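You operate a simulated robot arm through the tools that you are given. There is no shell and no other tool. Be economical: measure what you need, move in short steps, check, and stop when the job is done.

Carry out the task below with a simulated two-armed robot. There is one attempt and no reset: what you move stays moved.

Task
Fit the new tube into the green lamp drawer and turn the tunnel's isolator back on.
Fine: the clear tube on the laths is the new one; seat it in both forks, shut the drawer, then free the lock key and turn the isolator on; the lamps stay off.
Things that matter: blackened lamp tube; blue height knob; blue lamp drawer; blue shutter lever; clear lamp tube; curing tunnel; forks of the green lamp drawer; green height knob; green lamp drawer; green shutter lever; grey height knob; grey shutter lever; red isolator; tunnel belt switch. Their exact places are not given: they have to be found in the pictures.

Only the result counts: the job must be done as asked and must still hold three seconds after the hand-in. Knocking over, shifting, dropping, spilling or breaking anything else fails it.

Robot
Two 7-joint arms with two-finger parallel grippers on one trunk, on a base that drives. Base frame: it is fixed to the floor where the robot stands at the start and does not move with it; the origin is under the middle of the robot, x ahead of it, y to its left, z up. Units: m, rad, N and s.
The left shoulder is at the start at [0.05, 0.168, 1.157], the right one opposite. With the tool pointing down near the work surface each hand reaches from about 0.2 to 0.66 m from the robot's upright axis, wherever it stands, measured 20 degrees to its own side. Places, roughly: blackened lamp tube [-1.25, 0.5, 1]; blue height knob [0.3, -0.1, 0.9]; blue lamp drawer [0.6, -0.1, 1]; blue shutter lever [0.4, 0.1, 0.9]; clear lamp tube [-1.25, 0, 0.75]; clear lamp tube (26x3x3 cm) [0.8, -0.1, 1]; curing tunnel [0.7, -0.4, 0.8]; forks of the green lamp drawer [0.7, -0.4, 1]; green height knob [0.2, -0.4, 0.9]; green lamp drawer [0.5, -0.4, 1]; green shutter lever [0.3, -0.2, 0.9]; grey height knob [0.2, -0.7, 0.9]; grey shutter lever [0.2, -0.6, 0.9]; red isolator [0.4, 0.4, 0.9]; tunnel belt switch [0.3, 0.3, 1.1]; tunnel fan switch [0.4, 0.4, 1.1]. Payload 1.57 kg a hand.
The TCP of each hand is the grasp point between the finger pads, 0.03 m short of the fingertips. In the tool frame z runs along the fingers and y along their closing line. The gripper opens to 0.08 m. The fingers are 0.017 m wide and 0.012 m thick; the gripper's body (0.04 by 0.082 m) begins 0.08 m behind the TCP.
Orientation is that of the tool frame in the base frame, as a unit quaternion [x, y, z, w]. With the fingers straight down and closing along the base's y, the tool's x points along the base's -x, its y along +y and its z along -z.

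Tools
- The arms move only by the tool nudge_tool. It takes "left_motion", "right_motion" or both (then of equal length, played together; a hand with none holds still); each is a list that holds one entry, the list of rows, each a list of 7 numbers: the shift along the tool's x, y, z in mm, then the turn, a rotation vector about the tool's x, y, z in rad, then the opening, from 0 (shut) to 1 (fully open). In form: [[[dx, dy, dz, rx, ry, rz, jaw], ...]]. A call has 1 to 10 rows; each row shifts and turns the commanded pose from where the row before left it, along the tool's axes as they then stand. Each row takes 0.2 s and may step no farther than 0.05 m and 0.15 rad from the row before; otherwise, or with a gripper value out of range, the whole call is refused. A pose out of reach is approached as far as the arm can. The call stops where the force on the tool passes 50 N (or 10 N more than at its start, if that is more) or the arm is blocked; 0.2 s more then pass. The fingers move at their own pace (about 0.045 m/s each) and stop on an object; they squeeze with about 20 N. The grip force told is the motor's: it shows also when the fingers shut on nothing. Time passes only in rows, and 0.2 s behind the last, so rows that do not move let the fingers close. The reply holds the time, the measured pose of the TCP, the force on the tool along the base axes, the opening and the grip force, in the units named above and with some noise, with the torque about the TCP (base axes, N m) and any sound that the robot's microphone picked up.
- Cameras (640 x 400 px; columns grow to the right, rows downward): "scene" is now at [0.122, -0.0104, 1.3529]; the picture's right is [-0.14, -0.99, 0.00], its down [-0.70, 0.10, -0.71] and it looks along [0.70, -0.10, -0.71] (base axes); focal length 214 px, centre (320, 200). "left" rides on the left gripper at [0.072, 0.007, -0.122] in its tool frame; the picture's right is [-0.09, 1.00, 0.00], its down [-0.84, -0.08, -0.54] and it looks along [-0.54, -0.05, 0.84] (tool axes); focal length 238 px, centre (320, 200). "right" rides on the right gripper at [0.072, -0.007, -0.122] in its tool frame; the picture's right is [0.09, 1.00, 0.00], its down [-0.84, 0.08, -0.54] and it looks along [-0.54, 0.05, 0.84] (tool axes); focal length 238 px, centre (320, 200).
- grab_frame(camera): a new picture of that camera. It takes no simulated time.
- raise_lower(by): slides the trunk up (or, below 0, down) by that many m; the arms and the scene camera ride with it, the base frame stays. It gives what a move gives, with no picture.
- drive_base(legs): drives the robot by 1 to 6 legs, each [ahead, left, turn to the left] in m, m and rad, along the robot's own axes; the way and the turn of a leg run together, so that a leg with both is an arc; at most 1.5 m and 3.142 rad a leg. The arms and the cameras ride along, it lands a little off, and it stops where it bumps. It gives what a move gives.
- head_to(pan, tilt): turns the head with the scene camera to pan (to the left, within 1.396 rad either way) and tilt (down, from -0.506 to 1.204), counted from straight ahead of the robot. It gives what a move gives.
- point_at(camera, pixels): for up to 12 pixels [column, row] of the newest picture of that camera ("zoom" is the newest enlarged one), the place [x, y, z] in the base frame of the surface seen there, good to about 0.002 m. It takes no simulated time.
- inspect(camera, box): a new picture of the part [left, top, right, bottom] of that camera's present view, enlarged. It takes no simulated time.
- hand_in(): hands the job in; it is judged then, once.

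Keep the steps short. Do not move on a guess: measure, check each grasp and each placing, and mend mistakes. In all there are 80 turns and 78 pictures (those below and enlarged ones count). Leave the grippers open and the arms clear of the work at the hand-in unless told otherwise, and finish with a single line.

The tools are called after "Request:" as name(argument=value, ...) on one line, values as JSON. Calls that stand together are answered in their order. nudge_tool: Moves the arms, as the interface text tells. Its arguments: {"type":"object","properties":{"left_motion":{"type":"array"},"right_motion":{"type":"array"}},"required":[]} The other tools are called the same way: raise_lower (by) slides the trunk up or down; drive_base (legs) drives the base; head_to (pan, tilt) turns the head that bears the scene camera; grab_frame (camera) takes a picture; point_at (camera, pixels) gives the place of the surface under pixels of a picture; inspect (camera, box) takes an enlarged picture of a part of a camera's view; hand_in () hands the job in.

At the start:

```text
time_s: 0.0
left_ee_pos: [0.1819, 0.22, 1.3265]
left_ee_rot: [0.0, 1.0, 0.0, 0.0]
left_ft_force: [0.0, -0.4, 0.0]
left_wrist_torque: [-0.03, 0.02, 0.04]
left_gripper_width: 0.0802
left_finger_force: 0.0
right_ee_pos: [0.2826, 0.0214, 1.2892]
right_ee_rot: [0.0, 1.0, 0.001, 0.0]
right_ft_force: [0.1, 1.2, -0.2]
right_wrist_torque: [-0.04, -0.01, 0.01]
right_gripper_width: 0.08
right_finger_force: 0.0
trunk travel left (down, up): [-0.325, 0.118]
robot x, y, heading: [-0.0003, 0.0013, 0.003]
head pan, tilt: [-0.141, 0.784]
```

scene: 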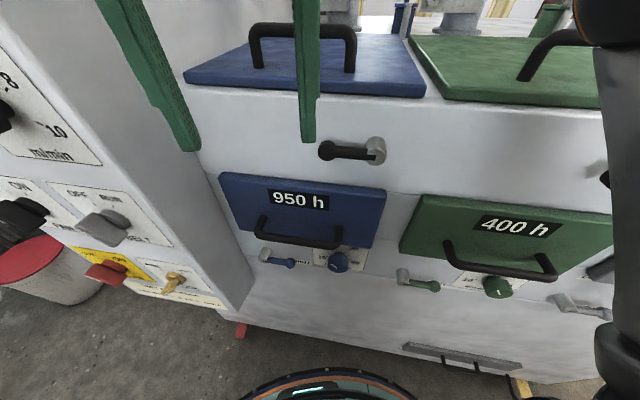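
right: 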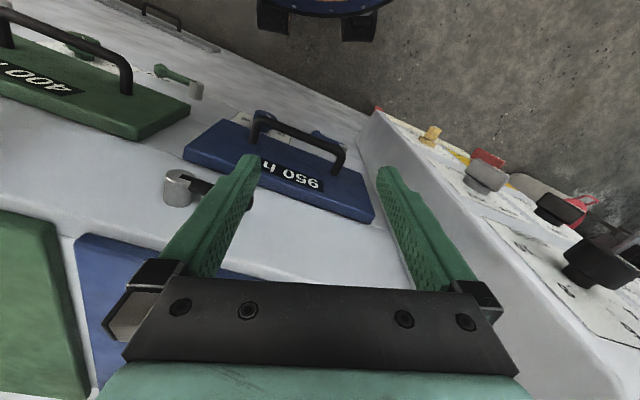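
left: 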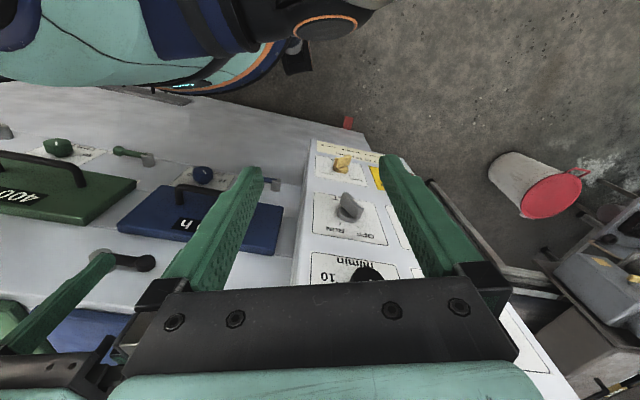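

The scene shows a tunnel front with blue and green drawers, and the panel at left with isolator and lock key. I'll look around by turning the head right.

Request:
head_to(pan=-0.6, tilt=0.6)

Request:
grab_frame(camera="scene")

Request:
head_to(pan=0.5, tilt=0.6)

Request:
grab_frame(camera="scene")

```text
time_s: 0.9
left_ee_pos: [0.18, 0.2206, 1.3276]
left_ee_rot: [0.0, 1.0, 0.001, 0.0]
left_ft_force: [0.9, 0.2, -0.5]
left_wrist_torque: [0.03, 0.02, -0.01]
left_gripper_width: 0.0801
left_finger_force: 0.0
right_ee_pos: [0.2832, 0.0205, 1.2899]
right_ee_rot: [0.0, 1.0, 0.001, 0.0]
right_ft_force: [-0.5, -0.6, -0.2]
right_wrist_torque: [0.02, 0.03, 0.01]
right_gripper_width: 0.0801
right_finger_force: 0.0
trunk travel left (down, up): [-0.325, 0.118]
robot x, y, heading: [0.0025, 0.0028, -0.001]
head pan, tilt: [-0.6, 0.6]
```

```text
74 pictures are left
```

scene: 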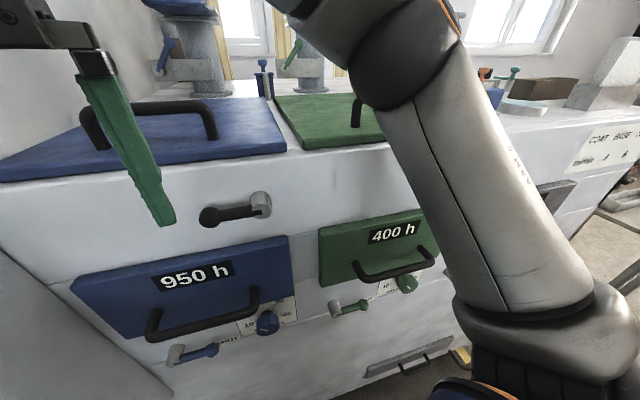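

```text
time_s: 2.2
left_ee_pos: [0.1799, 0.2185, 1.3268]
left_ee_rot: [0.0, 1.0, 0.0, 0.0]
left_ft_force: [-0.5, 0.1, 0.6]
left_wrist_torque: [0.01, 0.01, 0.0]
left_gripper_width: 0.0801
left_finger_force: 0.0
right_ee_pos: [0.2846, 0.0211, 1.2897]
right_ee_rot: [0.0, 1.0, 0.001, 0.0]
right_ft_force: [0.5, -1.0, 0.6]
right_wrist_torque: [-0.01, -0.01, 0.0]
right_gripper_width: 0.08
right_finger_force: 0.1
trunk travel left (down, up): [-0.325, 0.118]
robot x, y, heading: [-0.0023, -0.0006, 0.003]
head pan, tilt: [0.499, 0.6]
```

```text
73 pictures are left
```

scene: 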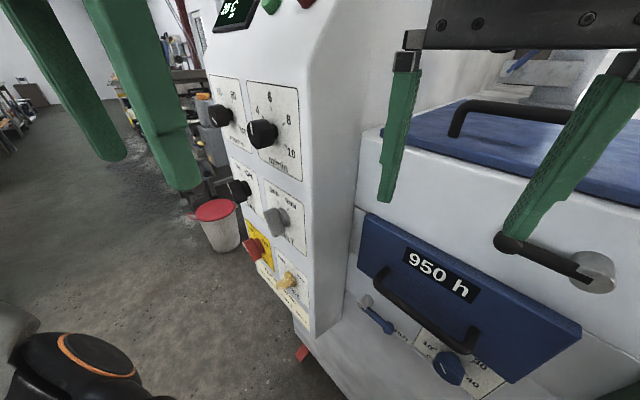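

The robot is very near the machine. I'll back off 0.35 m and look again.

Request:
drive_base(legs=[[-0.35, 0, 0]])

Request:
head_to(pan=-0.3, tilt=0.5)

Request:
grab_frame(camera="scene")

```text
time_s: 4.5
left_ee_pos: [-0.1689, 0.2189, 1.3272]
left_ee_rot: [-0.001, 1.0, 0.0, 0.0]
left_ft_force: [-0.2, 0.5, 0.4]
left_wrist_torque: [0.0, -0.02, 0.0]
left_gripper_width: 0.08
left_finger_force: 0.1
right_ee_pos: [-0.0667, 0.0207, 1.2909]
right_ee_rot: [-0.001, 1.0, 0.001, 0.001]
right_ft_force: [-0.2, 0.2, -0.2]
right_wrist_torque: [0.0, -0.04, 0.03]
right_gripper_width: 0.08
right_finger_force: 0.0
trunk travel left (down, up): [-0.325, 0.118]
robot x, y, heading: [-0.3488, 0.0017, -0.001]
head pan, tilt: [0.499, 0.6]
```

```text
time_s: 5.6
left_ee_pos: [-0.1682, 0.2188, 1.3276]
left_ee_rot: [-0.001, 1.0, -0.002, 0.0]
left_ft_force: [0.4, 0.4, 0.2]
left_wrist_torque: [-0.03, -0.03, 0.0]
left_gripper_width: 0.0798
left_finger_force: 0.0
right_ee_pos: [-0.0652, 0.0224, 1.2904]
right_ee_rot: [-0.001, 1.0, 0.001, 0.0]
right_ft_force: [-0.2, -0.5, -0.2]
right_wrist_torque: [0.0, 0.01, 0.0]
right_gripper_width: 0.0801
right_finger_force: 0.1
trunk travel left (down, up): [-0.325, 0.118]
robot x, y, heading: [-0.3489, 0.0002, -0.002]
head pan, tilt: [-0.3, 0.499]
```

```text
72 pictures are left
```

scene: 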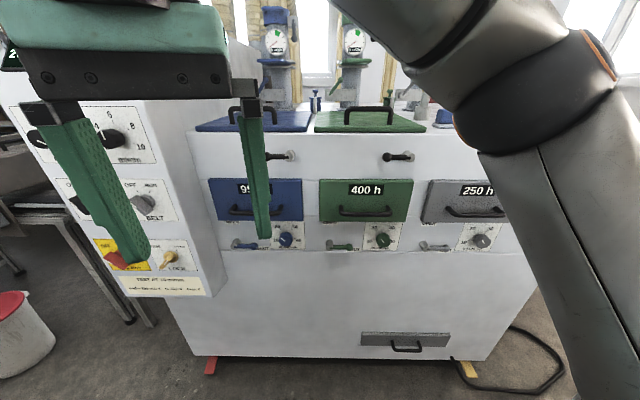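

Now all three bays are visible. I'll enlarge the bays and the panel, and measure.

Request:
inspect(camera="scene", box=[190, 80, 430, 260])

Request:
point_at(camera="scene", pixels=[[366, 188], [366, 212], [402, 157], [384, 156], [340, 247], [383, 240], [368, 112], [330, 128], [405, 128], [170, 257], [114, 258], [143, 203]])

Request:
inspect(camera="scene", box=[50, 90, 220, 300])

```text
2.22 times, centred on (310, 170) of scene
```

zoom: 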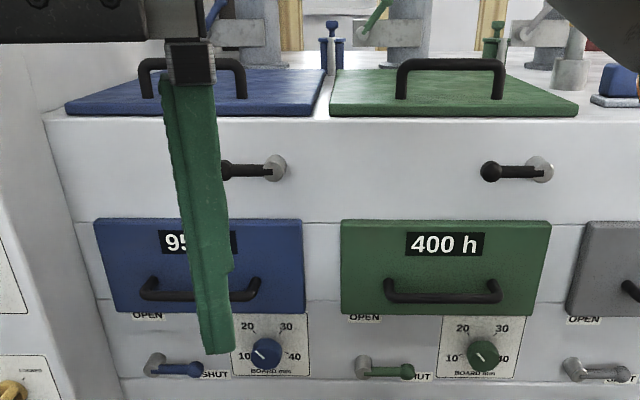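

```text
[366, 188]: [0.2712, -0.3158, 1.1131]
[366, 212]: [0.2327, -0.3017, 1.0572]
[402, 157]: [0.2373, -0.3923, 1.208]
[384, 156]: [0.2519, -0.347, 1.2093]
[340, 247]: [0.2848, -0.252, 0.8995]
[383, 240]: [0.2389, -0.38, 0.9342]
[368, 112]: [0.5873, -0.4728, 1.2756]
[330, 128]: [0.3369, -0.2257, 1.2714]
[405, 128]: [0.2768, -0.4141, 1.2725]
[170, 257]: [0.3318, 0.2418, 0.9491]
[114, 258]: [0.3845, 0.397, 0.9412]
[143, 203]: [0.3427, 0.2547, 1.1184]
```

```text
1.90 times, centred on (135, 195) of scene
```

zoom: 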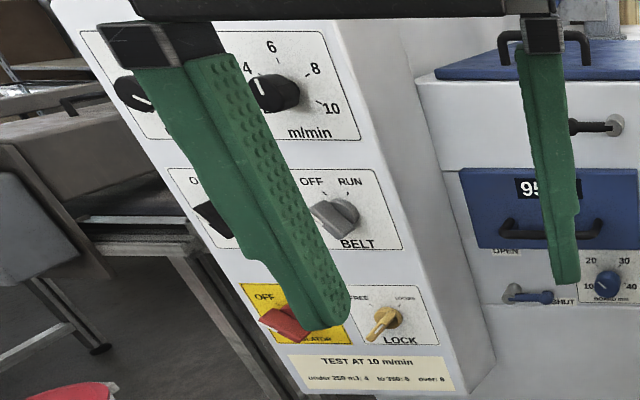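

The panel shows isolator (OFF) and yellow lock key. Now I'll turn round to see the bench with laths behind.

Request:
drive_base(legs=[[0, 0, 1.57], [0, 0, 1.57]])

Request:
head_to(pan=0.0, tilt=0.6)

Request:
grab_frame(camera="scene")

```text
time_s: 13.7
left_ee_pos: [-0.5314, -0.2178, 1.3268]
left_ee_rot: [1.0, -0.003, 0.0, 0.0]
left_ft_force: [0.5, -0.1, -0.2]
left_wrist_torque: [-0.02, 0.0, -0.02]
left_gripper_width: 0.0798
left_finger_force: 0.0
right_ee_pos: [-0.6316, -0.0209, 1.2902]
right_ee_rot: [1.0, -0.003, 0.0, 0.0]
right_ft_force: [-0.1, 0.1, -0.3]
right_wrist_torque: [0.03, 0.0, -0.04]
right_gripper_width: 0.0801
right_finger_force: 0.1
trunk travel left (down, up): [-0.325, 0.118]
robot x, y, heading: [-0.3516, -0.0047, 3.132]
head pan, tilt: [-0.3, 0.499]
```

```text
time_s: 14.5
left_ee_pos: [-0.5311, -0.2193, 1.3269]
left_ee_rot: [1.0, -0.003, 0.0, -0.001]
left_ft_force: [0.3, -0.4, 0.8]
left_wrist_torque: [0.0, 0.0, -0.02]
left_gripper_width: 0.0802
left_finger_force: 0.0
right_ee_pos: [-0.6327, -0.02, 1.2895]
right_ee_rot: [1.0, -0.003, 0.0, 0.0]
right_ft_force: [-0.4, 0.1, 0.1]
right_wrist_torque: [0.0, 0.02, 0.01]
right_gripper_width: 0.08
right_finger_force: 0.0
trunk travel left (down, up): [-0.325, 0.118]
robot x, y, heading: [-0.3517, 0.0003, 3.136]
head pan, tilt: [0.0, 0.6]
```

```text
69 pictures are left
```

scene: 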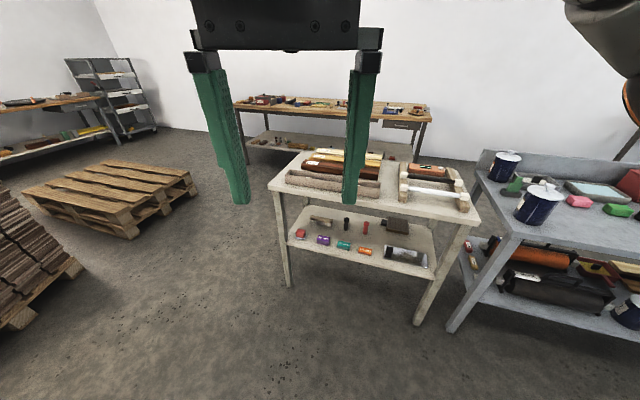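

Request:
inspect(camera="scene", box=[360, 130, 500, 230])

Request:
inspect(camera="scene", box=[440, 130, 640, 260])

Request:
point_at(camera="scene", pixels=[[434, 193], [410, 188], [460, 197], [403, 195], [463, 205], [420, 210], [485, 218], [275, 188]])

```text
4.00 times, centred on (430, 180) of scene
```

zoom: 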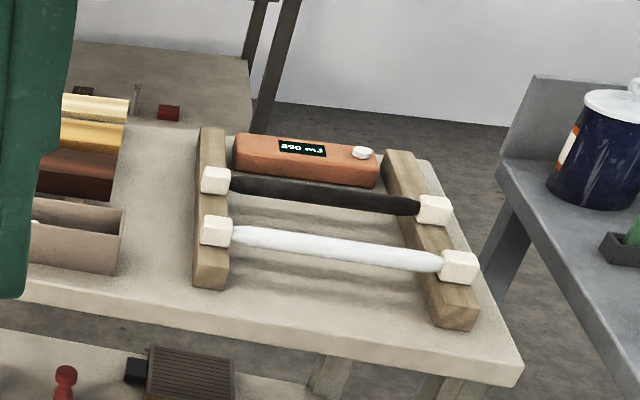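

```text
3.08 times, centred on (540, 195) of scene
```

zoom: 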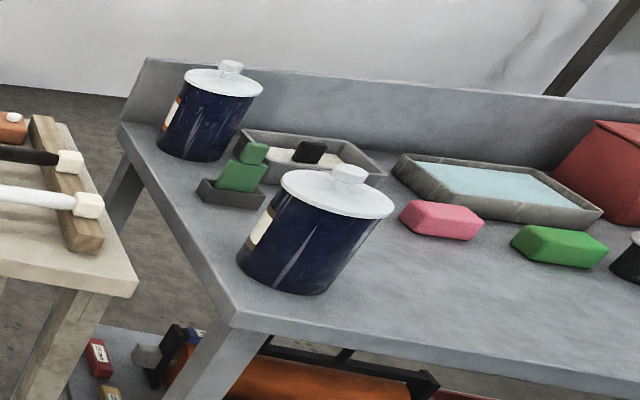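

```text
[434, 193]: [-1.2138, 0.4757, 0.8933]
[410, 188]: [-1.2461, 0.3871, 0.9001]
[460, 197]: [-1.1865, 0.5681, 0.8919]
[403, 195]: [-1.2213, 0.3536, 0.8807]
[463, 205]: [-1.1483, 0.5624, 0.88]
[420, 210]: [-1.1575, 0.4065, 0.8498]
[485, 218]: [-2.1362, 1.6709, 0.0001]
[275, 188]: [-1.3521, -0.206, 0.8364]
```

The white (clear) tube lies on the front of the laths; the blackened one is behind it. I'll measure the grey bench, then drive nearer.

Request:
point_at(camera="scene", pixels=[[508, 228], [480, 185], [530, 200], [600, 250], [416, 215], [470, 220]])

Request:
drive_base(legs=[[0.36, -0.3, 0]])

Request:
head_to(pan=-0.3, tilt=0.8)

Request:
grab_frame(camera="scene")

Request:
grab_frame(camera="right")

```text
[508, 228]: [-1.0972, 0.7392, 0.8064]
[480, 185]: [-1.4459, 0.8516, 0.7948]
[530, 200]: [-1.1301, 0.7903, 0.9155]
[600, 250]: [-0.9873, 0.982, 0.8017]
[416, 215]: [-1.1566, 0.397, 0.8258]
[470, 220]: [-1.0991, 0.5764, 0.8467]
```

```text
time_s: 17.3
left_ee_pos: [-0.8892, 0.0866, 1.3263]
left_ee_rot: [1.0, -0.003, -0.001, 0.001]
left_ft_force: [0.1, 0.1, 0.5]
left_wrist_torque: [-0.01, 0.01, -0.02]
left_gripper_width: 0.0802
left_finger_force: 0.1
right_ee_pos: [-0.991, 0.2849, 1.2907]
right_ee_rot: [1.0, -0.003, -0.001, 0.001]
right_ft_force: [-0.7, -0.6, -0.7]
right_wrist_torque: [-0.01, -0.02, 0.0]
right_gripper_width: 0.0804
right_finger_force: 0.0
trunk travel left (down, up): [-0.325, 0.118]
robot x, y, heading: [-0.7078, 0.3047, 3.138]
head pan, tilt: [0.0, 0.6]
```

```text
time_s: 18.1
left_ee_pos: [-0.8899, 0.0852, 1.3265]
left_ee_rot: [1.0, -0.003, 0.001, 0.0]
left_ft_force: [0.5, -0.4, 0.0]
left_wrist_torque: [0.0, 0.0, 0.0]
left_gripper_width: 0.0801
left_finger_force: 0.1
right_ee_pos: [-0.991, 0.285, 1.2901]
right_ee_rot: [1.0, -0.004, 0.001, 0.0]
right_ft_force: [0.2, -0.4, 0.3]
right_wrist_torque: [0.02, 0.0, -0.02]
right_gripper_width: 0.0802
right_finger_force: 0.0
trunk travel left (down, up): [-0.325, 0.118]
robot x, y, heading: [-0.7048, 0.306, 3.134]
head pan, tilt: [-0.3, 0.799]
```

```text
66 pictures are left
```

scene: 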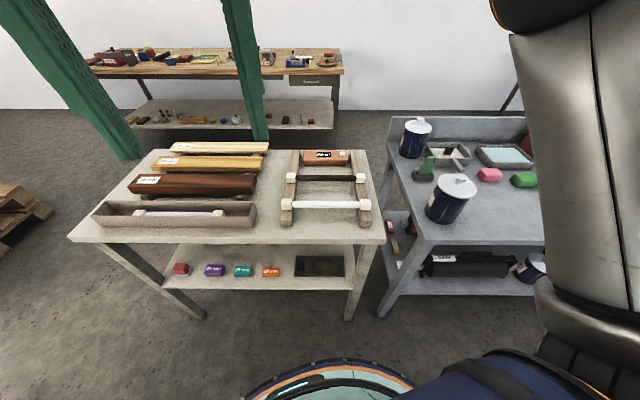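

```text
65 pictures are left
```

right: 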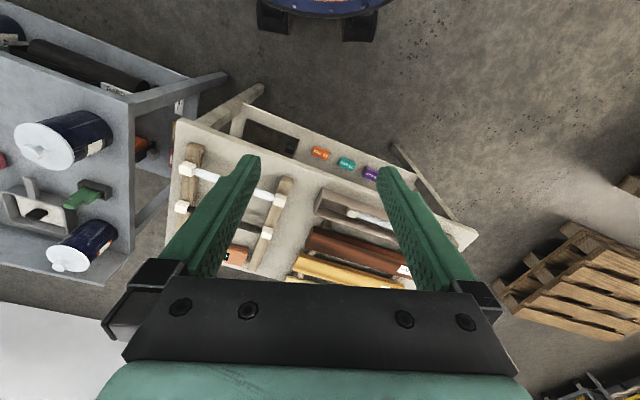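

A second tube lies in a tray (180,213), but the one on the laths is wanted. I measure it closely.

Request:
inspect(camera="scene", box=[270, 140, 390, 240])

Request:
point_at(camera="scene", pixels=[[287, 203], [365, 204], [310, 204], [325, 204], [345, 204], [325, 179], [326, 220], [286, 217], [363, 217]])

```text
4.00 times, centred on (330, 190) of scene
```

zoom: 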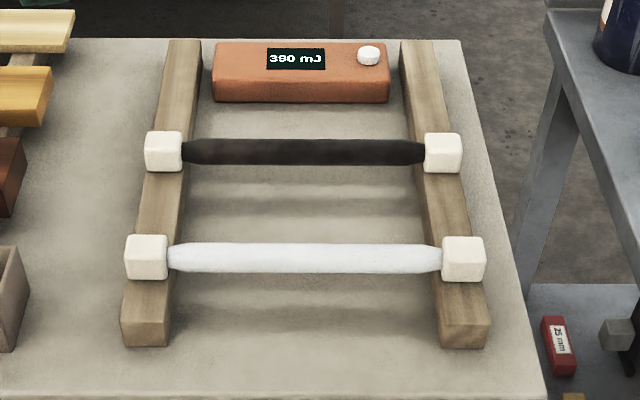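

```text
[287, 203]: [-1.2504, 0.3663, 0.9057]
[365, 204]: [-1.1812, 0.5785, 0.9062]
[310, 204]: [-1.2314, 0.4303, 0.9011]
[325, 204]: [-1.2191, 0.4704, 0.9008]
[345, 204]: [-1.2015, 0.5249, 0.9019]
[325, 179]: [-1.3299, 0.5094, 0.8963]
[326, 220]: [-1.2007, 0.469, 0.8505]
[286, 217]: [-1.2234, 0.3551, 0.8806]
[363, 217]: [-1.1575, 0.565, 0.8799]
```

Tube centre ≈ (-1.219, 0.473, 0.89), running along (0.31, 0.95). I bring the right hand above it, then turn it by −72°.

Request:
nudge_tool(right_motion=[[[-25.3, -20.9, 26.7, 0, 0, 0, 1], [-25.3, -20.9, 26.7, 0, 0, 0, 1], [-25.3, -20.9, 26.7, 0, 0, 0, 1], [-25.3, -20.9, 26.7, 0, 0, 0, 1], [-25.3, -20.9, 26.7, 0, 0, 0, 1], [-25.3, -20.9, 26.7, 0, 0, 0, 1], [-25.3, -20.9, 26.7, 0, 0, 0, 1], [-25.3, -20.9, 26.7, 0, 0, 0, 1], [-25.3, -20.9, 26.7, 0, 0, 0, 1]]])

Request:
nudge_tool(right_motion=[[[0, 0, 0, 0, 0, -0.14, 1], [0, 0, 0, 0, 0, -0.14, 1], [0, 0, 0, 0, 0, -0.14, 1], [0, 0, 0, 0, 0, -0.14, 1], [0, 0, 0, 0, 0, -0.14, 1], [0, 0, 0, 0, 0, -0.14, 1], [0, 0, 0, 0, 0, -0.14, 1], [0, 0, 0, 0, 0, -0.14, 1], [0, 0, 0, 0, 0, -0.137, 1], [0, 0, 0, 0, 0, 0, 1]]])

Request:
grab_frame(camera="right")

```text
time_s: 20.1
left_ee_pos: [-0.891, 0.0862, 1.3275]
left_ee_rot: [1.0, -0.003, 0.0, 0.0]
left_ft_force: [-0.9, -0.7, 0.1]
left_wrist_torque: [-0.02, 0.02, -0.02]
left_gripper_width: 0.0799
left_finger_force: 0.1
right_ee_pos: [-1.2174, 0.4742, 1.0486]
right_ee_rot: [1.0, -0.004, 0.0, 0.001]
right_ft_force: [0.1, 0.0, -0.5]
right_wrist_torque: [-0.03, 0.0, 0.0]
right_gripper_width: 0.0802
right_finger_force: 0.0
trunk travel left (down, up): [-0.325, 0.118]
robot x, y, heading: [-0.7059, 0.3049, 3.133]
head pan, tilt: [-0.3, 0.799]
```

```text
time_s: 22.3
left_ee_pos: [-0.8901, 0.0858, 1.3269]
left_ee_rot: [1.0, -0.002, 0.0, 0.001]
left_ft_force: [-0.7, 0.5, 0.9]
left_wrist_torque: [0.02, 0.0, -0.02]
left_gripper_width: 0.0798
left_finger_force: 0.0
right_ee_pos: [-1.2172, 0.4742, 1.0493]
right_ee_rot: [0.941, 0.339, 0.0, 0.001]
right_ft_force: [0.0, 0.7, 0.3]
right_wrist_torque: [0.01, -0.01, 0.04]
right_gripper_width: 0.0799
right_finger_force: 0.0
right hand out of reach, approached as far as the arm can: row 6, 7, 8, 9
trunk travel left (down, up): [-0.325, 0.118]
robot x, y, heading: [-0.7063, 0.3006, 3.134]
head pan, tilt: [-0.3, 0.799]
```

```text
63 pictures are left
```

right: 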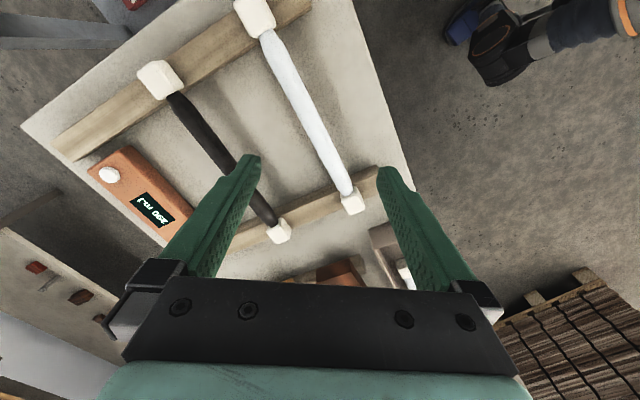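

The wrist stopped at 40° (rot 0.941, 0.339). I'll turn the other way to the equivalent −108° orientation.

Request:
nudge_tool(right_motion=[[[0, 0, 0, 0, 0, 0.145, 1], [0, 0, 0, 0, 0, 0.145, 1], [0, 0, 0, 0, 0, 0.145, 1], [0, 0, 0, 0, 0, 0.145, 1], [0, 0, 0, 0, 0, 0.145, 1], [0, 0, 0, 0, 0, 0.145, 1], [0, 0, 0, 0, 0, 0.145, 1], [0, 0, 0, 0, 0, 0.145, 1], [0, 0, 0, 0, 0, 0.145, 1], [0, 0, 0, 0, 0, 0.145, 1]]])

Request:
nudge_tool(right_motion=[[[0, 0, 0, 0, 0, 0.145, 1], [0, 0, 0, 0, 0, 0.145, 1], [0, 0, 0, 0, 0, 0.145, 1], [0, 0, 0, 0, 0, 0.145, 1], [0, 0, 0, 0, 0, 0.145, 1], [0, 0, 0, 0, 0, 0.145, 1], [0, 0, 0, 0, 0, 0.145, 1], [0, 0, 0, 0, 0, 0.145, 1], [0, 0, 0, 0, 0, 0, 1]]])

```text
time_s: 24.5
left_ee_pos: [-0.89, 0.0854, 1.3261]
left_ee_rot: [1.0, -0.003, 0.0, 0.0]
left_ft_force: [-0.2, -0.2, -0.1]
left_wrist_torque: [0.02, -0.01, -0.02]
left_gripper_width: 0.0804
left_finger_force: 0.1
right_ee_pos: [-1.2183, 0.4745, 1.0496]
right_ee_rot: [0.929, -0.371, -0.001, 0.001]
right_ft_force: [-0.3, 1.0, 0.7]
right_wrist_torque: [0.03, 0.02, -0.01]
right_gripper_width: 0.08
right_finger_force: 0.0
trunk travel left (down, up): [-0.325, 0.118]
robot x, y, heading: [-0.7075, 0.302, 3.136]
head pan, tilt: [-0.3, 0.799]
```

```text
time_s: 26.5
left_ee_pos: [-0.8899, 0.0856, 1.3273]
left_ee_rot: [1.0, -0.003, 0.0, -0.001]
left_ft_force: [-1.0, 0.1, 0.1]
left_wrist_torque: [0.02, 0.02, -0.02]
left_gripper_width: 0.0801
left_finger_force: 0.0
right_ee_pos: [-1.2174, 0.4747, 1.0489]
right_ee_rot: [-0.574, 0.819, 0.0, -0.001]
right_ft_force: [-0.8, -0.2, 0.8]
right_wrist_torque: [0.02, -0.01, -0.02]
right_gripper_width: 0.08
right_finger_force: 0.0
trunk travel left (down, up): [-0.325, 0.118]
robot x, y, heading: [-0.7091, 0.303, 3.14]
head pan, tilt: [-0.3, 0.799]
```

Now at −110° yaw; nearly aligned (target −108°). I correct and look.

Request:
nudge_tool(right_motion=[[[0, 0, 0, 0, 0, -0.034, 1], [0, 0, 40, 0, 0, 0, 1], [0, 0, 0, 0, 0, 0, 1]]])

Request:
grab_frame(camera="right")

```text
time_s: 27.3
left_ee_pos: [-0.8894, 0.0851, 1.3276]
left_ee_rot: [1.0, -0.003, 0.0, -0.001]
left_ft_force: [-0.3, -0.7, 0.6]
left_wrist_torque: [-0.01, -0.02, 0.0]
left_gripper_width: 0.0799
left_finger_force: 0.1
right_ee_pos: [-1.217, 0.4725, 1.0094]
right_ee_rot: [-0.589, 0.808, 0.0, -0.001]
right_ft_force: [-0.6, 0.9, -0.4]
right_wrist_torque: [0.0, -0.02, 0.0]
right_gripper_width: 0.0799
right_finger_force: 0.1
trunk travel left (down, up): [-0.325, 0.118]
robot x, y, heading: [-0.7054, 0.3042, 3.139]
head pan, tilt: [-0.3, 0.799]
```

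```text
62 pictures are left
```

right: 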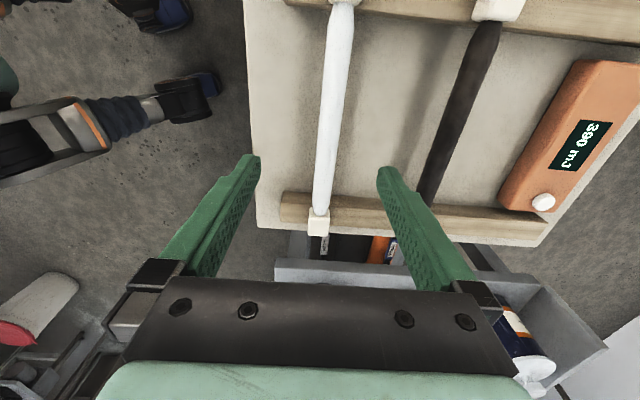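

The tube sits centrally between the fingers. I descend to z≈0.891 and close.

Request:
nudge_tool(right_motion=[[[0, 0, 40, 0, 0, 0, 1], [0, 0, 40, 0, 0, 0, 1], [0, 0, 38, 0, 0, 0, 1], [0, 0, 0, 0, 0, 0, 0.1], [0, 0, 0, 0, 0, 0, 0.1], [0, 0, 0, 0, 0, 0, 0.1], [0, 0, 0, 0, 0, 0, 0.1], [0, 0, 0, 0, 0, 0, 0.1]]])

Request:
grab_frame(camera="right")

```text
time_s: 29.1
left_ee_pos: [-0.8902, 0.0865, 1.3274]
left_ee_rot: [1.0, -0.002, 0.0, 0.0]
left_ft_force: [0.0, 0.2, 0.1]
left_wrist_torque: [0.02, 0.0, 0.01]
left_gripper_width: 0.0804
left_finger_force: 0.0
right_ee_pos: [-1.2178, 0.4732, 0.8896]
right_ee_rot: [-0.589, 0.808, 0.0, -0.001]
right_ft_force: [0.3, 0.1, 0.0]
right_wrist_torque: [-0.01, 0.03, -0.05]
right_gripper_width: 0.0214
right_finger_force: 20.0
trunk travel left (down, up): [-0.325, 0.118]
robot x, y, heading: [-0.7093, 0.3017, 3.142]
head pan, tilt: [-0.3, 0.799]
```

```text
61 pictures are left
```

right: 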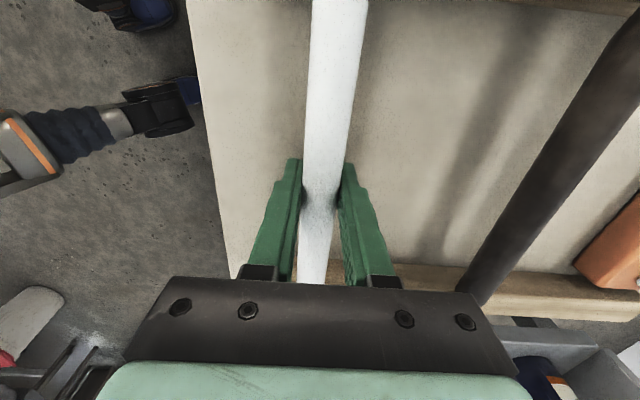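

Gripped at 21.4 mm width, 20 N. Lift straight up.

Request:
nudge_tool(right_motion=[[[0, 0, -20, 0, 0, 0, 0.1], [0, 0, -45, 0, 0, 0, 0.1], [0, 0, -45, 0, 0, 0, 0.1], [0, 0, -45, 0, 0, 0, 0.1], [0, 0, -45, 0, 0, 0, 0.1], [0, 0, -45, 0, 0, 0, 0.1], [0, 0, -45, 0, 0, 0, 0.1], [0, 0, -40, 0, 0, 0, 0.1], [0, 0, 0, 0, 0, 0, 0.1]]])

Request:
grab_frame(camera="scene")

```text
time_s: 31.1
left_ee_pos: [-0.8902, 0.0866, 1.3271]
left_ee_rot: [1.0, -0.002, 0.0, 0.0]
left_ft_force: [0.4, 0.1, -0.4]
left_wrist_torque: [0.0, 0.0, 0.01]
left_gripper_width: 0.0801
left_finger_force: 0.0
right_ee_pos: [-1.2179, 0.4744, 1.2212]
right_ee_rot: [-0.588, 0.809, -0.001, -0.002]
right_ft_force: [0.1, -0.3, -0.9]
right_wrist_torque: [0.03, -0.02, -0.01]
right_gripper_width: 0.0211
right_finger_force: 20.0
trunk travel left (down, up): [-0.325, 0.118]
robot x, y, heading: [-0.7093, 0.3057, 3.137]
head pan, tilt: [-0.3, 0.799]
```

```text
60 pictures are left
```

scene: 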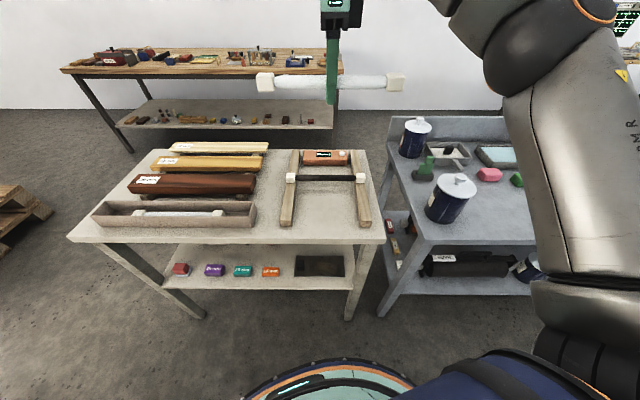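

Tube is held level and nothing else moved. I back off, turn to face the machine squarely (heading ≈ −0.31, its front is turned ~17.7°), and stand in front of the green drawer.

Request:
drive_base(legs=[[-0.3, 0, 0], [0, 0, 1.42], [0, 0, 1.417], [0.1, -0.387, 0]])

Request:
nudge_tool(right_motion=[[[0, 0, 0, 0, 0, -0.14, 0.1], [0, 0, 0, 0, 0, -0.14, 0.1], [0, 0, 0, 0, 0, -0.14, 0.1], [0, 0, 0, 0, 0, -0.14, 0.1], [0, 0, 0, 0, 0, -0.14, 0.1], [0, 0, 0, 0, 0, -0.14, 0.1], [0, 0, 0, 0, 0, -0.14, 0.1], [0, 0, 0, 0, 0, -0.14, 0.1]]])

Request:
head_to(pan=0.0, tilt=0.5)

Request:
grab_frame(camera="scene")

```text
time_s: 42.1
left_ee_pos: [-0.1996, 0.0541, 1.3279]
left_ee_rot: [0.168, 0.986, 0.0, 0.0]
left_ft_force: [0.0, 0.6, 0.6]
left_wrist_torque: [0.01, 0.01, -0.01]
left_gripper_width: 0.0803
left_finger_force: 0.0
right_ee_pos: [-0.0154, -0.4207, 1.2208]
right_ee_rot: [0.895, 0.447, 0.0, -0.001]
right_ft_force: [-0.5, 0.3, -1.5]
right_wrist_torque: [0.0, -0.01, -0.01]
right_gripper_width: 0.0207
right_finger_force: 20.0
trunk travel left (down, up): [-0.325, 0.118]
robot x, y, heading: [-0.443, -0.0925, -0.337]
head pan, tilt: [-0.3, 0.799]
```

```text
time_s: 43.9
left_ee_pos: [-0.2002, 0.0537, 1.3282]
left_ee_rot: [0.169, 0.986, 0.0, 0.0]
left_ft_force: [-0.5, 0.7, 0.1]
left_wrist_torque: [-0.02, 0.0, 0.02]
left_gripper_width: 0.0801
left_finger_force: 0.0
right_ee_pos: [-0.0168, -0.4201, 1.22]
right_ee_rot: [0.519, 0.855, 0.001, 0.001]
right_ft_force: [-0.8, -0.3, -1.3]
right_wrist_torque: [0.02, 0.0, -0.04]
right_gripper_width: 0.0213
right_finger_force: 20.1
trunk travel left (down, up): [-0.325, 0.118]
robot x, y, heading: [-0.4401, -0.0909, -0.338]
head pan, tilt: [-0.3, 0.799]
```

```text
time_s: 44.7
left_ee_pos: [-0.1997, 0.0536, 1.3281]
left_ee_rot: [0.168, 0.986, -0.002, -0.001]
left_ft_force: [0.4, 0.3, 0.0]
left_wrist_torque: [0.03, 0.01, -0.01]
left_gripper_width: 0.0802
left_finger_force: 0.1
right_ee_pos: [-0.0168, -0.4197, 1.2208]
right_ee_rot: [0.522, 0.853, 0.001, 0.0]
right_ft_force: [0.1, 0.4, -1.2]
right_wrist_torque: [0.02, 0.02, -0.02]
right_gripper_width: 0.0215
right_finger_force: 19.3
trunk travel left (down, up): [-0.325, 0.118]
robot x, y, heading: [-0.4474, -0.0911, -0.34]
head pan, tilt: [0.0, 0.499]
```

```text
59 pictures are left
```

scene: 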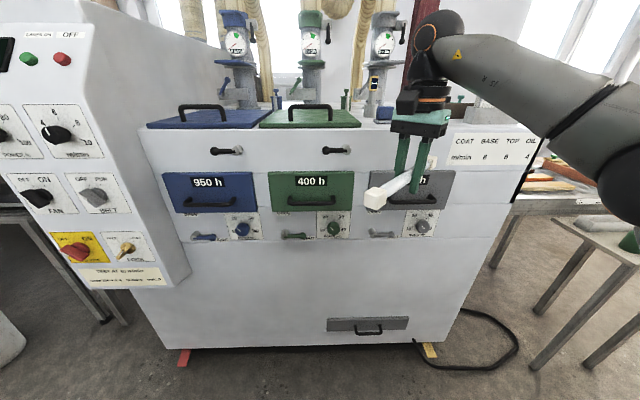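

Good overview. Let me enlarge the drawers and the control panel, and measure the green drawer.

Request:
inspect(camera="scene", box=[240, 90, 380, 250])

Request:
inspect(camera="scene", box=[0, 30, 190, 300])

Request:
point_at(camera="scene", pixels=[[275, 178], [348, 178], [312, 212], [290, 204], [335, 204], [318, 203], [311, 192], [270, 150], [380, 148], [311, 107]])

```text
2.50 times, centred on (310, 170) of scene
```

zoom: 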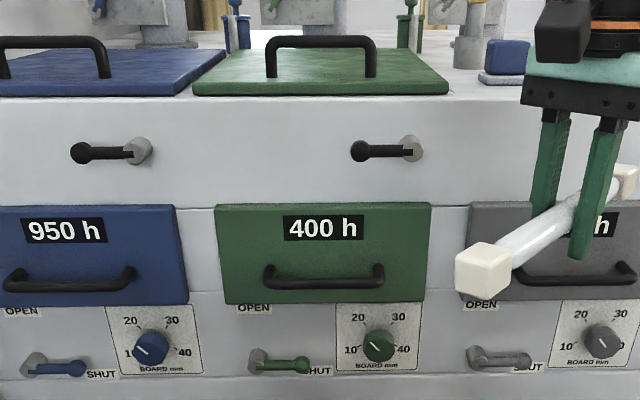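

```text
1.48 times, centred on (95, 165) of scene
```

zoom: 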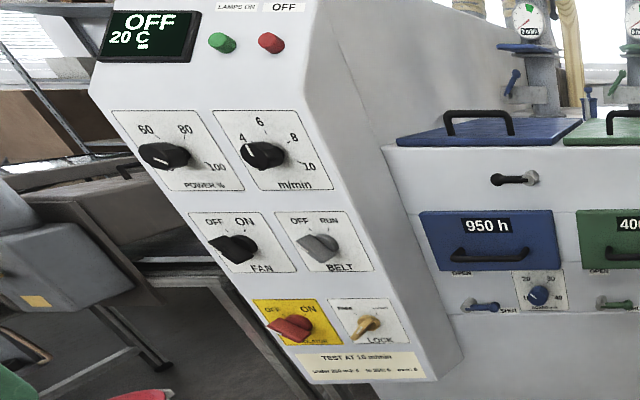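

```text
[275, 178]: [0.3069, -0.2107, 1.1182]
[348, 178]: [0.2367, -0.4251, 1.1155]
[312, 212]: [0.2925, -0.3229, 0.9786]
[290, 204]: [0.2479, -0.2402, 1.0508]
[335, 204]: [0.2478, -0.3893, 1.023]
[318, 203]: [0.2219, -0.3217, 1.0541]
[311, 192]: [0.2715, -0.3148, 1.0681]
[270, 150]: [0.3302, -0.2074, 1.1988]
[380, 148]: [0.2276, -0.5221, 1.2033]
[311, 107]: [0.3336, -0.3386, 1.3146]
```

Panel reads: isolator OFF, lock key on LOCKED(?); fan/belt to inspect later. Drawer face at m≈0.357 along the machine axis, handle bar z≈1.052. Nothing says it's locked. I first turn both hands (right: align tube with drawer axis and draw it back; left: yaw to grip the bar).

Request:
nudge_tool(left_motion=[[[0, 0, 0, 0, 0, -0.145, 1], [0, 0, 0, 0, 0, -0.145, 1], [0, 0, 0, 0, 0, -0.145, 1], [0, 0, 0, 0, 0, -0.145, 1], [0, 0, 0, 0, 0, -0.145, 1], [0, 0, 0, 0, 0, -0.145, 1], [0, 0, 0, 0, 0, -0.145, 1], [0, 0, 0, 0, 0, -0.145, 1], [0, 0, 0, 0, 0, -0.145, 1], [0, 0, 0, 0, 0, -0.145, 0.5]]], right_motion=[[[0, 0, 0, 0, 0, -0.13, 0.1], [0, 0, 0, 0, 0, -0.13, 0.1], [0, 0, 0, 0, 0, -0.13, 0.1], [0, 0, 0, 0, 0, -0.13, 0.1], [0, 0, 0, 0, 0, -0.13, 0.1], [0, 0, 0, 0, 0, -0.13, 0.1], [40, -15, 0, 0, 0, 0, 0.1], [40, -15, 0, 0, 0, 0, 0.1], [40, -15, 0, 0, 0, 0, 0.1], [40, -15, 0, 0, 0, 0, 0.1]]])

Request:
drive_base(legs=[[0.12, 0, 0.022]])

Request:
nudge_tool(left_motion=[[[0, 0, 0, 0.08, 0, -0.142, 0.5], [0, 0, 0, 0.1, 0, 0, 0.5], [0, 0, 0, 0.1, 0, 0, 0.5], [0, 0, 0, 0.12, 0, 0, 0.5]]])

```text
time_s: 46.9
left_ee_pos: [-0.2004, 0.0542, 1.3275]
left_ee_rot: [-0.529, 0.849, -0.001, 0.0]
left_ft_force: [0.0, 0.0, 0.2]
left_wrist_torque: [-0.02, -0.01, -0.02]
left_gripper_width: 0.0462
left_finger_force: 0.0
right_ee_pos: [-0.1893, -0.4281, 1.2203]
right_ee_rot: [0.157, 0.988, 0.001, 0.002]
right_ft_force: [0.0, -0.2, -0.6]
right_wrist_torque: [0.02, 0.01, 0.0]
right_gripper_width: 0.0214
right_finger_force: 20.1
trunk travel left (down, up): [-0.325, 0.118]
robot x, y, heading: [-0.4425, -0.0941, -0.34]
head pan, tilt: [0.0, 0.499]
```

```text
time_s: 48.1
left_ee_pos: [-0.0882, 0.0205, 1.3267]
left_ee_rot: [-0.537, 0.844, 0.0, -0.002]
left_ft_force: [0.2, -0.3, -0.4]
left_wrist_torque: [0.04, 0.03, 0.05]
left_gripper_width: 0.0398
left_finger_force: 0.0
right_ee_pos: [-0.0649, -0.4608, 1.2195]
right_ee_rot: [0.146, 0.989, 0.0, 0.0]
right_ft_force: [-0.5, -0.7, -1.7]
right_wrist_torque: [0.01, 0.02, 0.01]
right_gripper_width: 0.0213
right_finger_force: 19.8
trunk travel left (down, up): [-0.325, 0.118]
robot x, y, heading: [-0.3273, -0.1307, -0.317]
head pan, tilt: [0.0, 0.499]
```

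```text
refused: row 1 steps farther than a row can; nothing moved
```

Refused for a too-large turn step. I redo the tilt in smaller rows (tilt 0.25 rad), then go above the handle.

Request:
nudge_tool(left_motion=[[[0, 0, 0, 0, 0, -0.12, 0.44], [0, 0, 0, 0.13, 0, 0, 0.44], [0, 0, 0, 0.12, 0, 0, 0.44]]])

Request:
nudge_tool(left_motion=[[[17.7, -32.2, 26.3, 0, 0, 0, 0.44], [17.7, -32.2, 26.3, 0, 0, 0, 0.44], [17.7, -32.2, 26.3, 0, 0, 0, 0.44], [17.7, -32.2, 26.3, 0, 0, 0, 0.44], [17.7, -32.2, 26.3, 0, 0, 0, 0.44], [17.7, -32.2, 26.3, 0, 0, 0, 0.44], [17.7, -32.2, 26.3, 0, 0, 0, 0.44], [17.7, -32.2, 26.3, 0, 0, 0, 0.44], [17.7, -32.2, 26.3, 0, 0, 0, 0.44]]])

Request:
grab_frame(camera="scene")

Request:
grab_frame(camera="left")

```text
time_s: 49.0
left_ee_pos: [-0.0886, 0.0215, 1.3258]
left_ee_rot: [-0.582, 0.803, -0.103, 0.073]
left_ft_force: [-0.2, 0.3, -0.1]
left_wrist_torque: [0.03, 0.0, 0.0]
left_gripper_width: 0.0354
left_finger_force: 0.1
right_ee_pos: [-0.0669, -0.4611, 1.2197]
right_ee_rot: [0.146, 0.989, 0.001, 0.001]
right_ft_force: [-0.6, 0.3, -2.1]
right_wrist_torque: [-0.01, 0.02, -0.02]
right_gripper_width: 0.0215
right_finger_force: 20.1
trunk travel left (down, up): [-0.325, 0.118]
robot x, y, heading: [-0.3285, -0.1345, -0.317]
head pan, tilt: [0.0, 0.499]
```

```text
time_s: 51.0
left_ee_pos: [0.1593, -0.1405, 1.1674]
left_ee_rot: [-0.583, 0.803, -0.102, 0.073]
left_ft_force: [0.5, -0.4, 0.0]
left_wrist_torque: [-0.02, 0.01, 0.0]
left_gripper_width: 0.0352
left_finger_force: 0.1
left hand out of reach, approached as far as the arm can: row 6, 7, 8, 9
right_ee_pos: [-0.0643, -0.4616, 1.2212]
right_ee_rot: [0.146, 0.989, 0.001, 0.001]
right_ft_force: [-0.4, 0.3, -2.4]
right_wrist_torque: [-0.04, 0.03, -0.01]
right_gripper_width: 0.0217
right_finger_force: 20.5
trunk travel left (down, up): [-0.325, 0.118]
robot x, y, heading: [-0.3282, -0.1329, -0.321]
head pan, tilt: [0.0, 0.499]
```

```text
56 pictures are left
```

scene: 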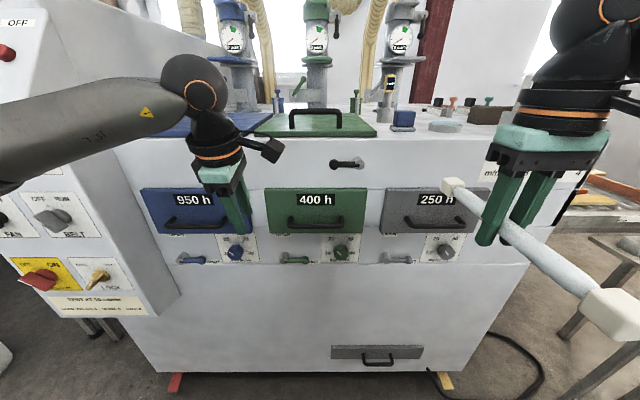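

```text
55 pictures are left
```

left: 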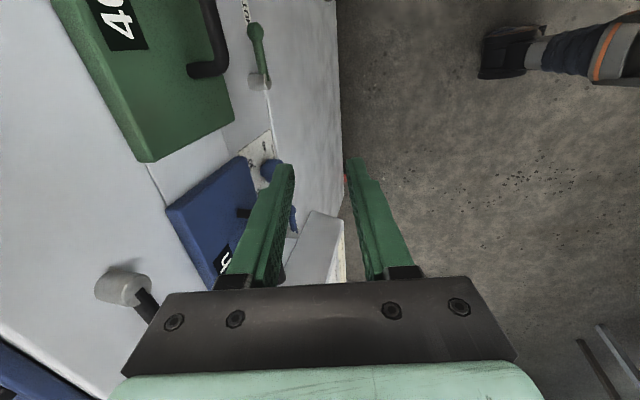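

The left arm ran short of reach at (0.159, −0.141). I bring the base 0.09 m ahead and 0.10 m right (and draw the tube hand back a bit) so the hand comes above the handle.

Request:
nudge_tool(right_motion=[[[30, 0, 0, 0, 0, 0, 0.1], [30, 0, 0, 0, 0, 0, 0.1]]])

Request:
drive_base(legs=[[0.08, -0.1, 0]])

Request:
grab_frame(camera="scene")

Request:
grab_frame(camera="left")

```text
time_s: 51.5
left_ee_pos: [0.1573, -0.1404, 1.1673]
left_ee_rot: [-0.583, 0.803, -0.102, 0.073]
left_ft_force: [-0.3, 0.4, -0.6]
left_wrist_torque: [0.01, 0.03, -0.01]
left_gripper_width: 0.035
left_finger_force: 0.1
right_ee_pos: [-0.1236, -0.4447, 1.2193]
right_ee_rot: [0.147, 0.989, 0.001, 0.001]
right_ft_force: [-0.5, 0.2, -1.3]
right_wrist_torque: [-0.02, 0.0, 0.01]
right_gripper_width: 0.0215
right_finger_force: 20.3
trunk travel left (down, up): [-0.325, 0.118]
robot x, y, heading: [-0.3306, -0.1301, -0.312]
head pan, tilt: [0.0, 0.499]
```

```text
time_s: 52.8
left_ee_pos: [0.2025, -0.2604, 1.1669]
left_ee_rot: [-0.582, 0.803, -0.102, 0.073]
left_ft_force: [-0.6, -1.0, -0.8]
left_wrist_torque: [0.06, 0.0, -0.02]
left_gripper_width: 0.035
left_finger_force: 0.1
right_ee_pos: [-0.08, -0.5634, 1.2188]
right_ee_rot: [0.147, 0.989, 0.001, -0.001]
right_ft_force: [-0.8, -0.1, -1.3]
right_wrist_torque: [0.03, 0.03, -0.01]
right_gripper_width: 0.0214
right_finger_force: 19.9
trunk travel left (down, up): [-0.325, 0.118]
robot x, y, heading: [-0.2853, -0.247, -0.318]
head pan, tilt: [0.0, 0.499]
```

```text
54 pictures are left
```

scene: 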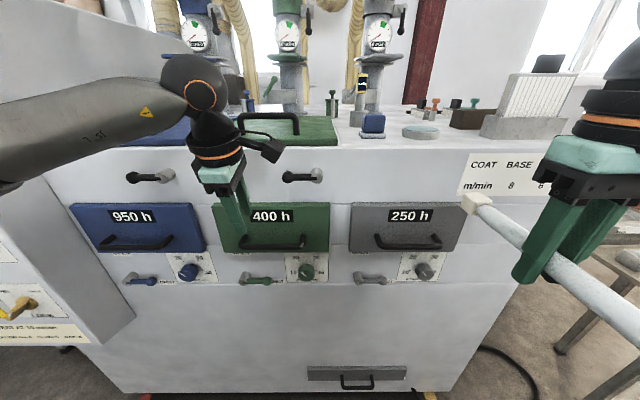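

```text
53 pictures are left
```

left: 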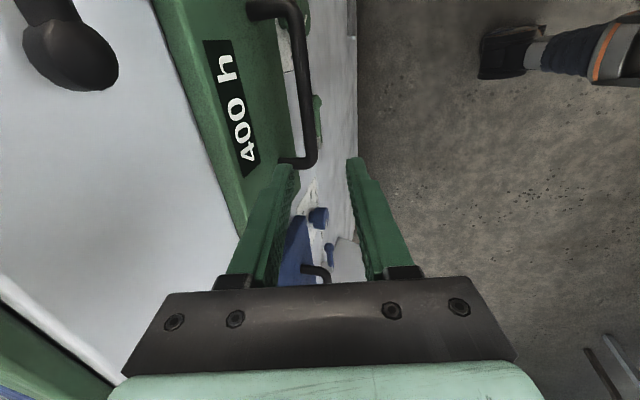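

I measure the handle from the left camera.

Request:
point_at(camera="left", pixels=[[311, 150], [307, 120], [300, 60], [294, 15], [290, 160], [268, 150], [225, 60], [85, 60]])

Request:
point_at(camera="scene", pixels=[[248, 245], [275, 246], [300, 245], [290, 224], [324, 224]])

```text
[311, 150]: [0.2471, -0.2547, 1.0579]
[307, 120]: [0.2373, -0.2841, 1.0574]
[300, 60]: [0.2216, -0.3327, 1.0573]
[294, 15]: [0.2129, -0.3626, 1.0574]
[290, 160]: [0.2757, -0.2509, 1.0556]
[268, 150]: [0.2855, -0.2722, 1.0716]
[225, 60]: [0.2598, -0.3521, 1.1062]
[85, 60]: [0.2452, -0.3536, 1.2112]
```

```text
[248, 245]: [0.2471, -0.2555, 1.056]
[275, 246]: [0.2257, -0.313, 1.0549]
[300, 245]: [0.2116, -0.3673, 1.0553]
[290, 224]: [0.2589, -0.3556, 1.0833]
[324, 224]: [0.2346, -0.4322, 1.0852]
```

Bar at m=0.314, top z 1.058, left end l≈−0.158. I shift slightly, go down along the finger axis and close on the bar.

Request:
nudge_tool(left_motion=[[[10.4, -9.7, 0, 0, 0, 0, 0.44], [0, 0, 40, 0, 0, 0, 0.44], [0, 0, 40, 0, 0, 0, 0.44], [0, 0, 38, 0, 0, 0, 0.44], [0, 0, 0, 0, 0, 0, 0.44]]])

Request:
grab_frame(camera="left")

```text
time_s: 54.0
left_ee_pos: [0.2312, -0.2698, 1.0556]
left_ee_rot: [-0.582, 0.804, -0.102, 0.073]
left_ft_force: [0.4, -0.6, 0.7]
left_wrist_torque: [0.05, -0.01, 0.01]
left_gripper_width: 0.0355
left_finger_force: 0.2
left hand out of reach, approached as far as the arm can: row 1
right_ee_pos: [-0.0804, -0.5625, 1.2195]
right_ee_rot: [0.147, 0.989, 0.001, 0.001]
right_ft_force: [0.0, -0.2, -0.5]
right_wrist_torque: [0.0, 0.02, -0.01]
right_gripper_width: 0.0216
right_finger_force: 20.6
trunk travel left (down, up): [-0.325, 0.118]
robot x, y, heading: [-0.2865, -0.2553, -0.32]
head pan, tilt: [0.0, 0.499]
```

```text
52 pictures are left
```

left: 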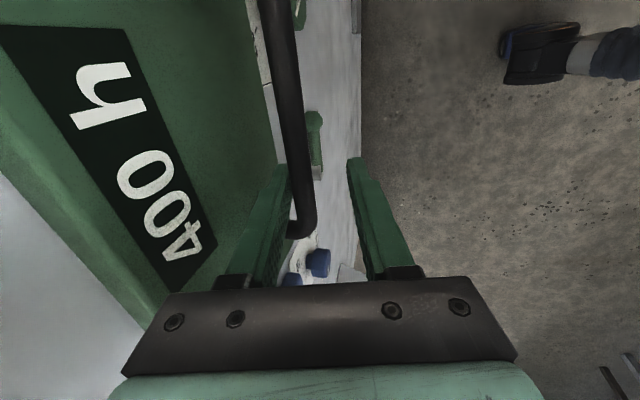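

The bar is between the fingers. Close the left gripper.

Request:
nudge_tool(left_motion=[[[0, 0, 0, 0, 0, 0, 0], [0, 0, 0, 0, 0, 0, 0], [0, 0, 0, 0, 0, 0, 0], [0, 0, 0, 0, 0, 0, 0]]])

Request:
nudge_tool(left_motion=[[[0, 10, 2.5, 0, 0, 0, 0], [0, 10, 2.5, 0, 0, 0, 0], [0, 10, 2.5, 0, 0, 0, 0]]])

Request:
grab_frame(camera="scene")

```text
time_s: 55.0
left_ee_pos: [0.2302, -0.2691, 1.0559]
left_ee_rot: [-0.582, 0.804, -0.103, 0.073]
left_ft_force: [1.5, 1.0, 6.6]
left_wrist_torque: [-0.08, 0.03, 0.1]
left_gripper_width: 0.0139
left_finger_force: 29.5
right_ee_pos: [-0.0782, -0.563, 1.2201]
right_ee_rot: [0.147, 0.989, 0.001, 0.0]
right_ft_force: [-0.4, -1.4, -1.6]
right_wrist_torque: [-0.01, -0.01, 0.01]
right_gripper_width: 0.0213
right_finger_force: 19.8
trunk travel left (down, up): [-0.325, 0.118]
robot x, y, heading: [-0.2854, -0.2493, -0.319]
head pan, tilt: [0.0, 0.499]
```

```text
time_s: 55.8
left_ee_pos: [0.2029, -0.2613, 1.0402]
left_ee_rot: [-0.582, 0.803, -0.103, 0.073]
left_ft_force: [0.0, 1.0, 22.0]
left_wrist_torque: [-0.07, 0.05, 0.09]
left_gripper_width: 0.0141
left_finger_force: 30.6
right_ee_pos: [-0.0803, -0.563, 1.2206]
right_ee_rot: [0.147, 0.989, 0.001, 0.002]
right_ft_force: [-0.2, -0.8, -1.3]
right_wrist_torque: [0.0, -0.02, -0.01]
right_gripper_width: 0.0215
right_finger_force: 19.4
trunk travel left (down, up): [-0.325, 0.118]
robot x, y, heading: [-0.2877, -0.249, -0.322]
head pan, tilt: [0.0, 0.499]
```

```text
51 pictures are left
```

scene: 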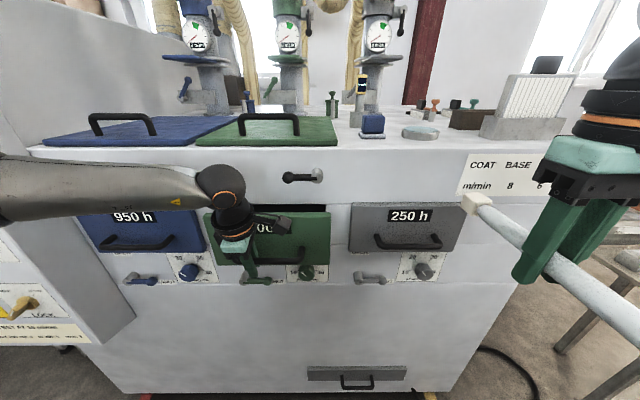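

The drawer came out 3 cm (not locked); the hand slid slightly down. I relieve that and pull straight back.

Request:
nudge_tool(left_motion=[[[0, -3, -11.6, 0, 0, 0, 0], [0, 24.2, -6.2, 0, 0, 0, 0], [0, 24.2, -6.2, 0, 0, 0, 0], [0, 24.2, -6.2, 0, 0, 0, 0], [0, 24.2, -6.2, 0, 0, 0, 0], [0, 24.2, -6.2, 0, 0, 0, 0]]])

Request:
grab_frame(camera="scene")

```text
time_s: 57.2
left_ee_pos: [0.084, -0.2208, 1.0508]
left_ee_rot: [-0.582, 0.804, -0.1, 0.07]
left_ft_force: [-3.1, 2.4, -19.4]
left_wrist_torque: [-0.14, -0.01, 0.07]
left_gripper_width: 0.0139
left_finger_force: 30.4
right_ee_pos: [-0.0783, -0.5622, 1.2205]
right_ee_rot: [0.146, 0.989, -0.001, 0.0]
right_ft_force: [0.7, 0.2, -0.9]
right_wrist_torque: [0.0, -0.02, 0.02]
right_gripper_width: 0.0214
right_finger_force: 19.4
trunk travel left (down, up): [-0.325, 0.118]
robot x, y, heading: [-0.2841, -0.2495, -0.315]
head pan, tilt: [0.0, 0.499]
```

```text
50 pictures are left
```

scene: 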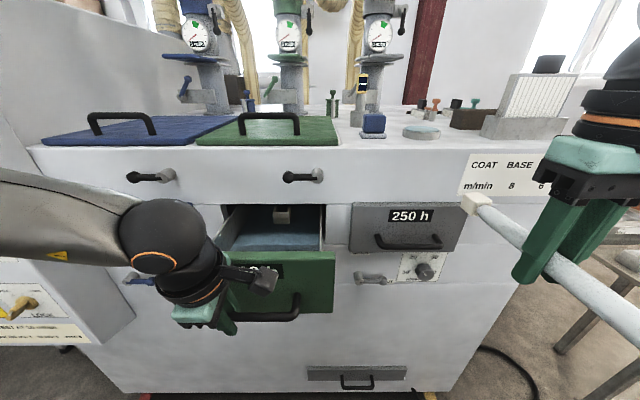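

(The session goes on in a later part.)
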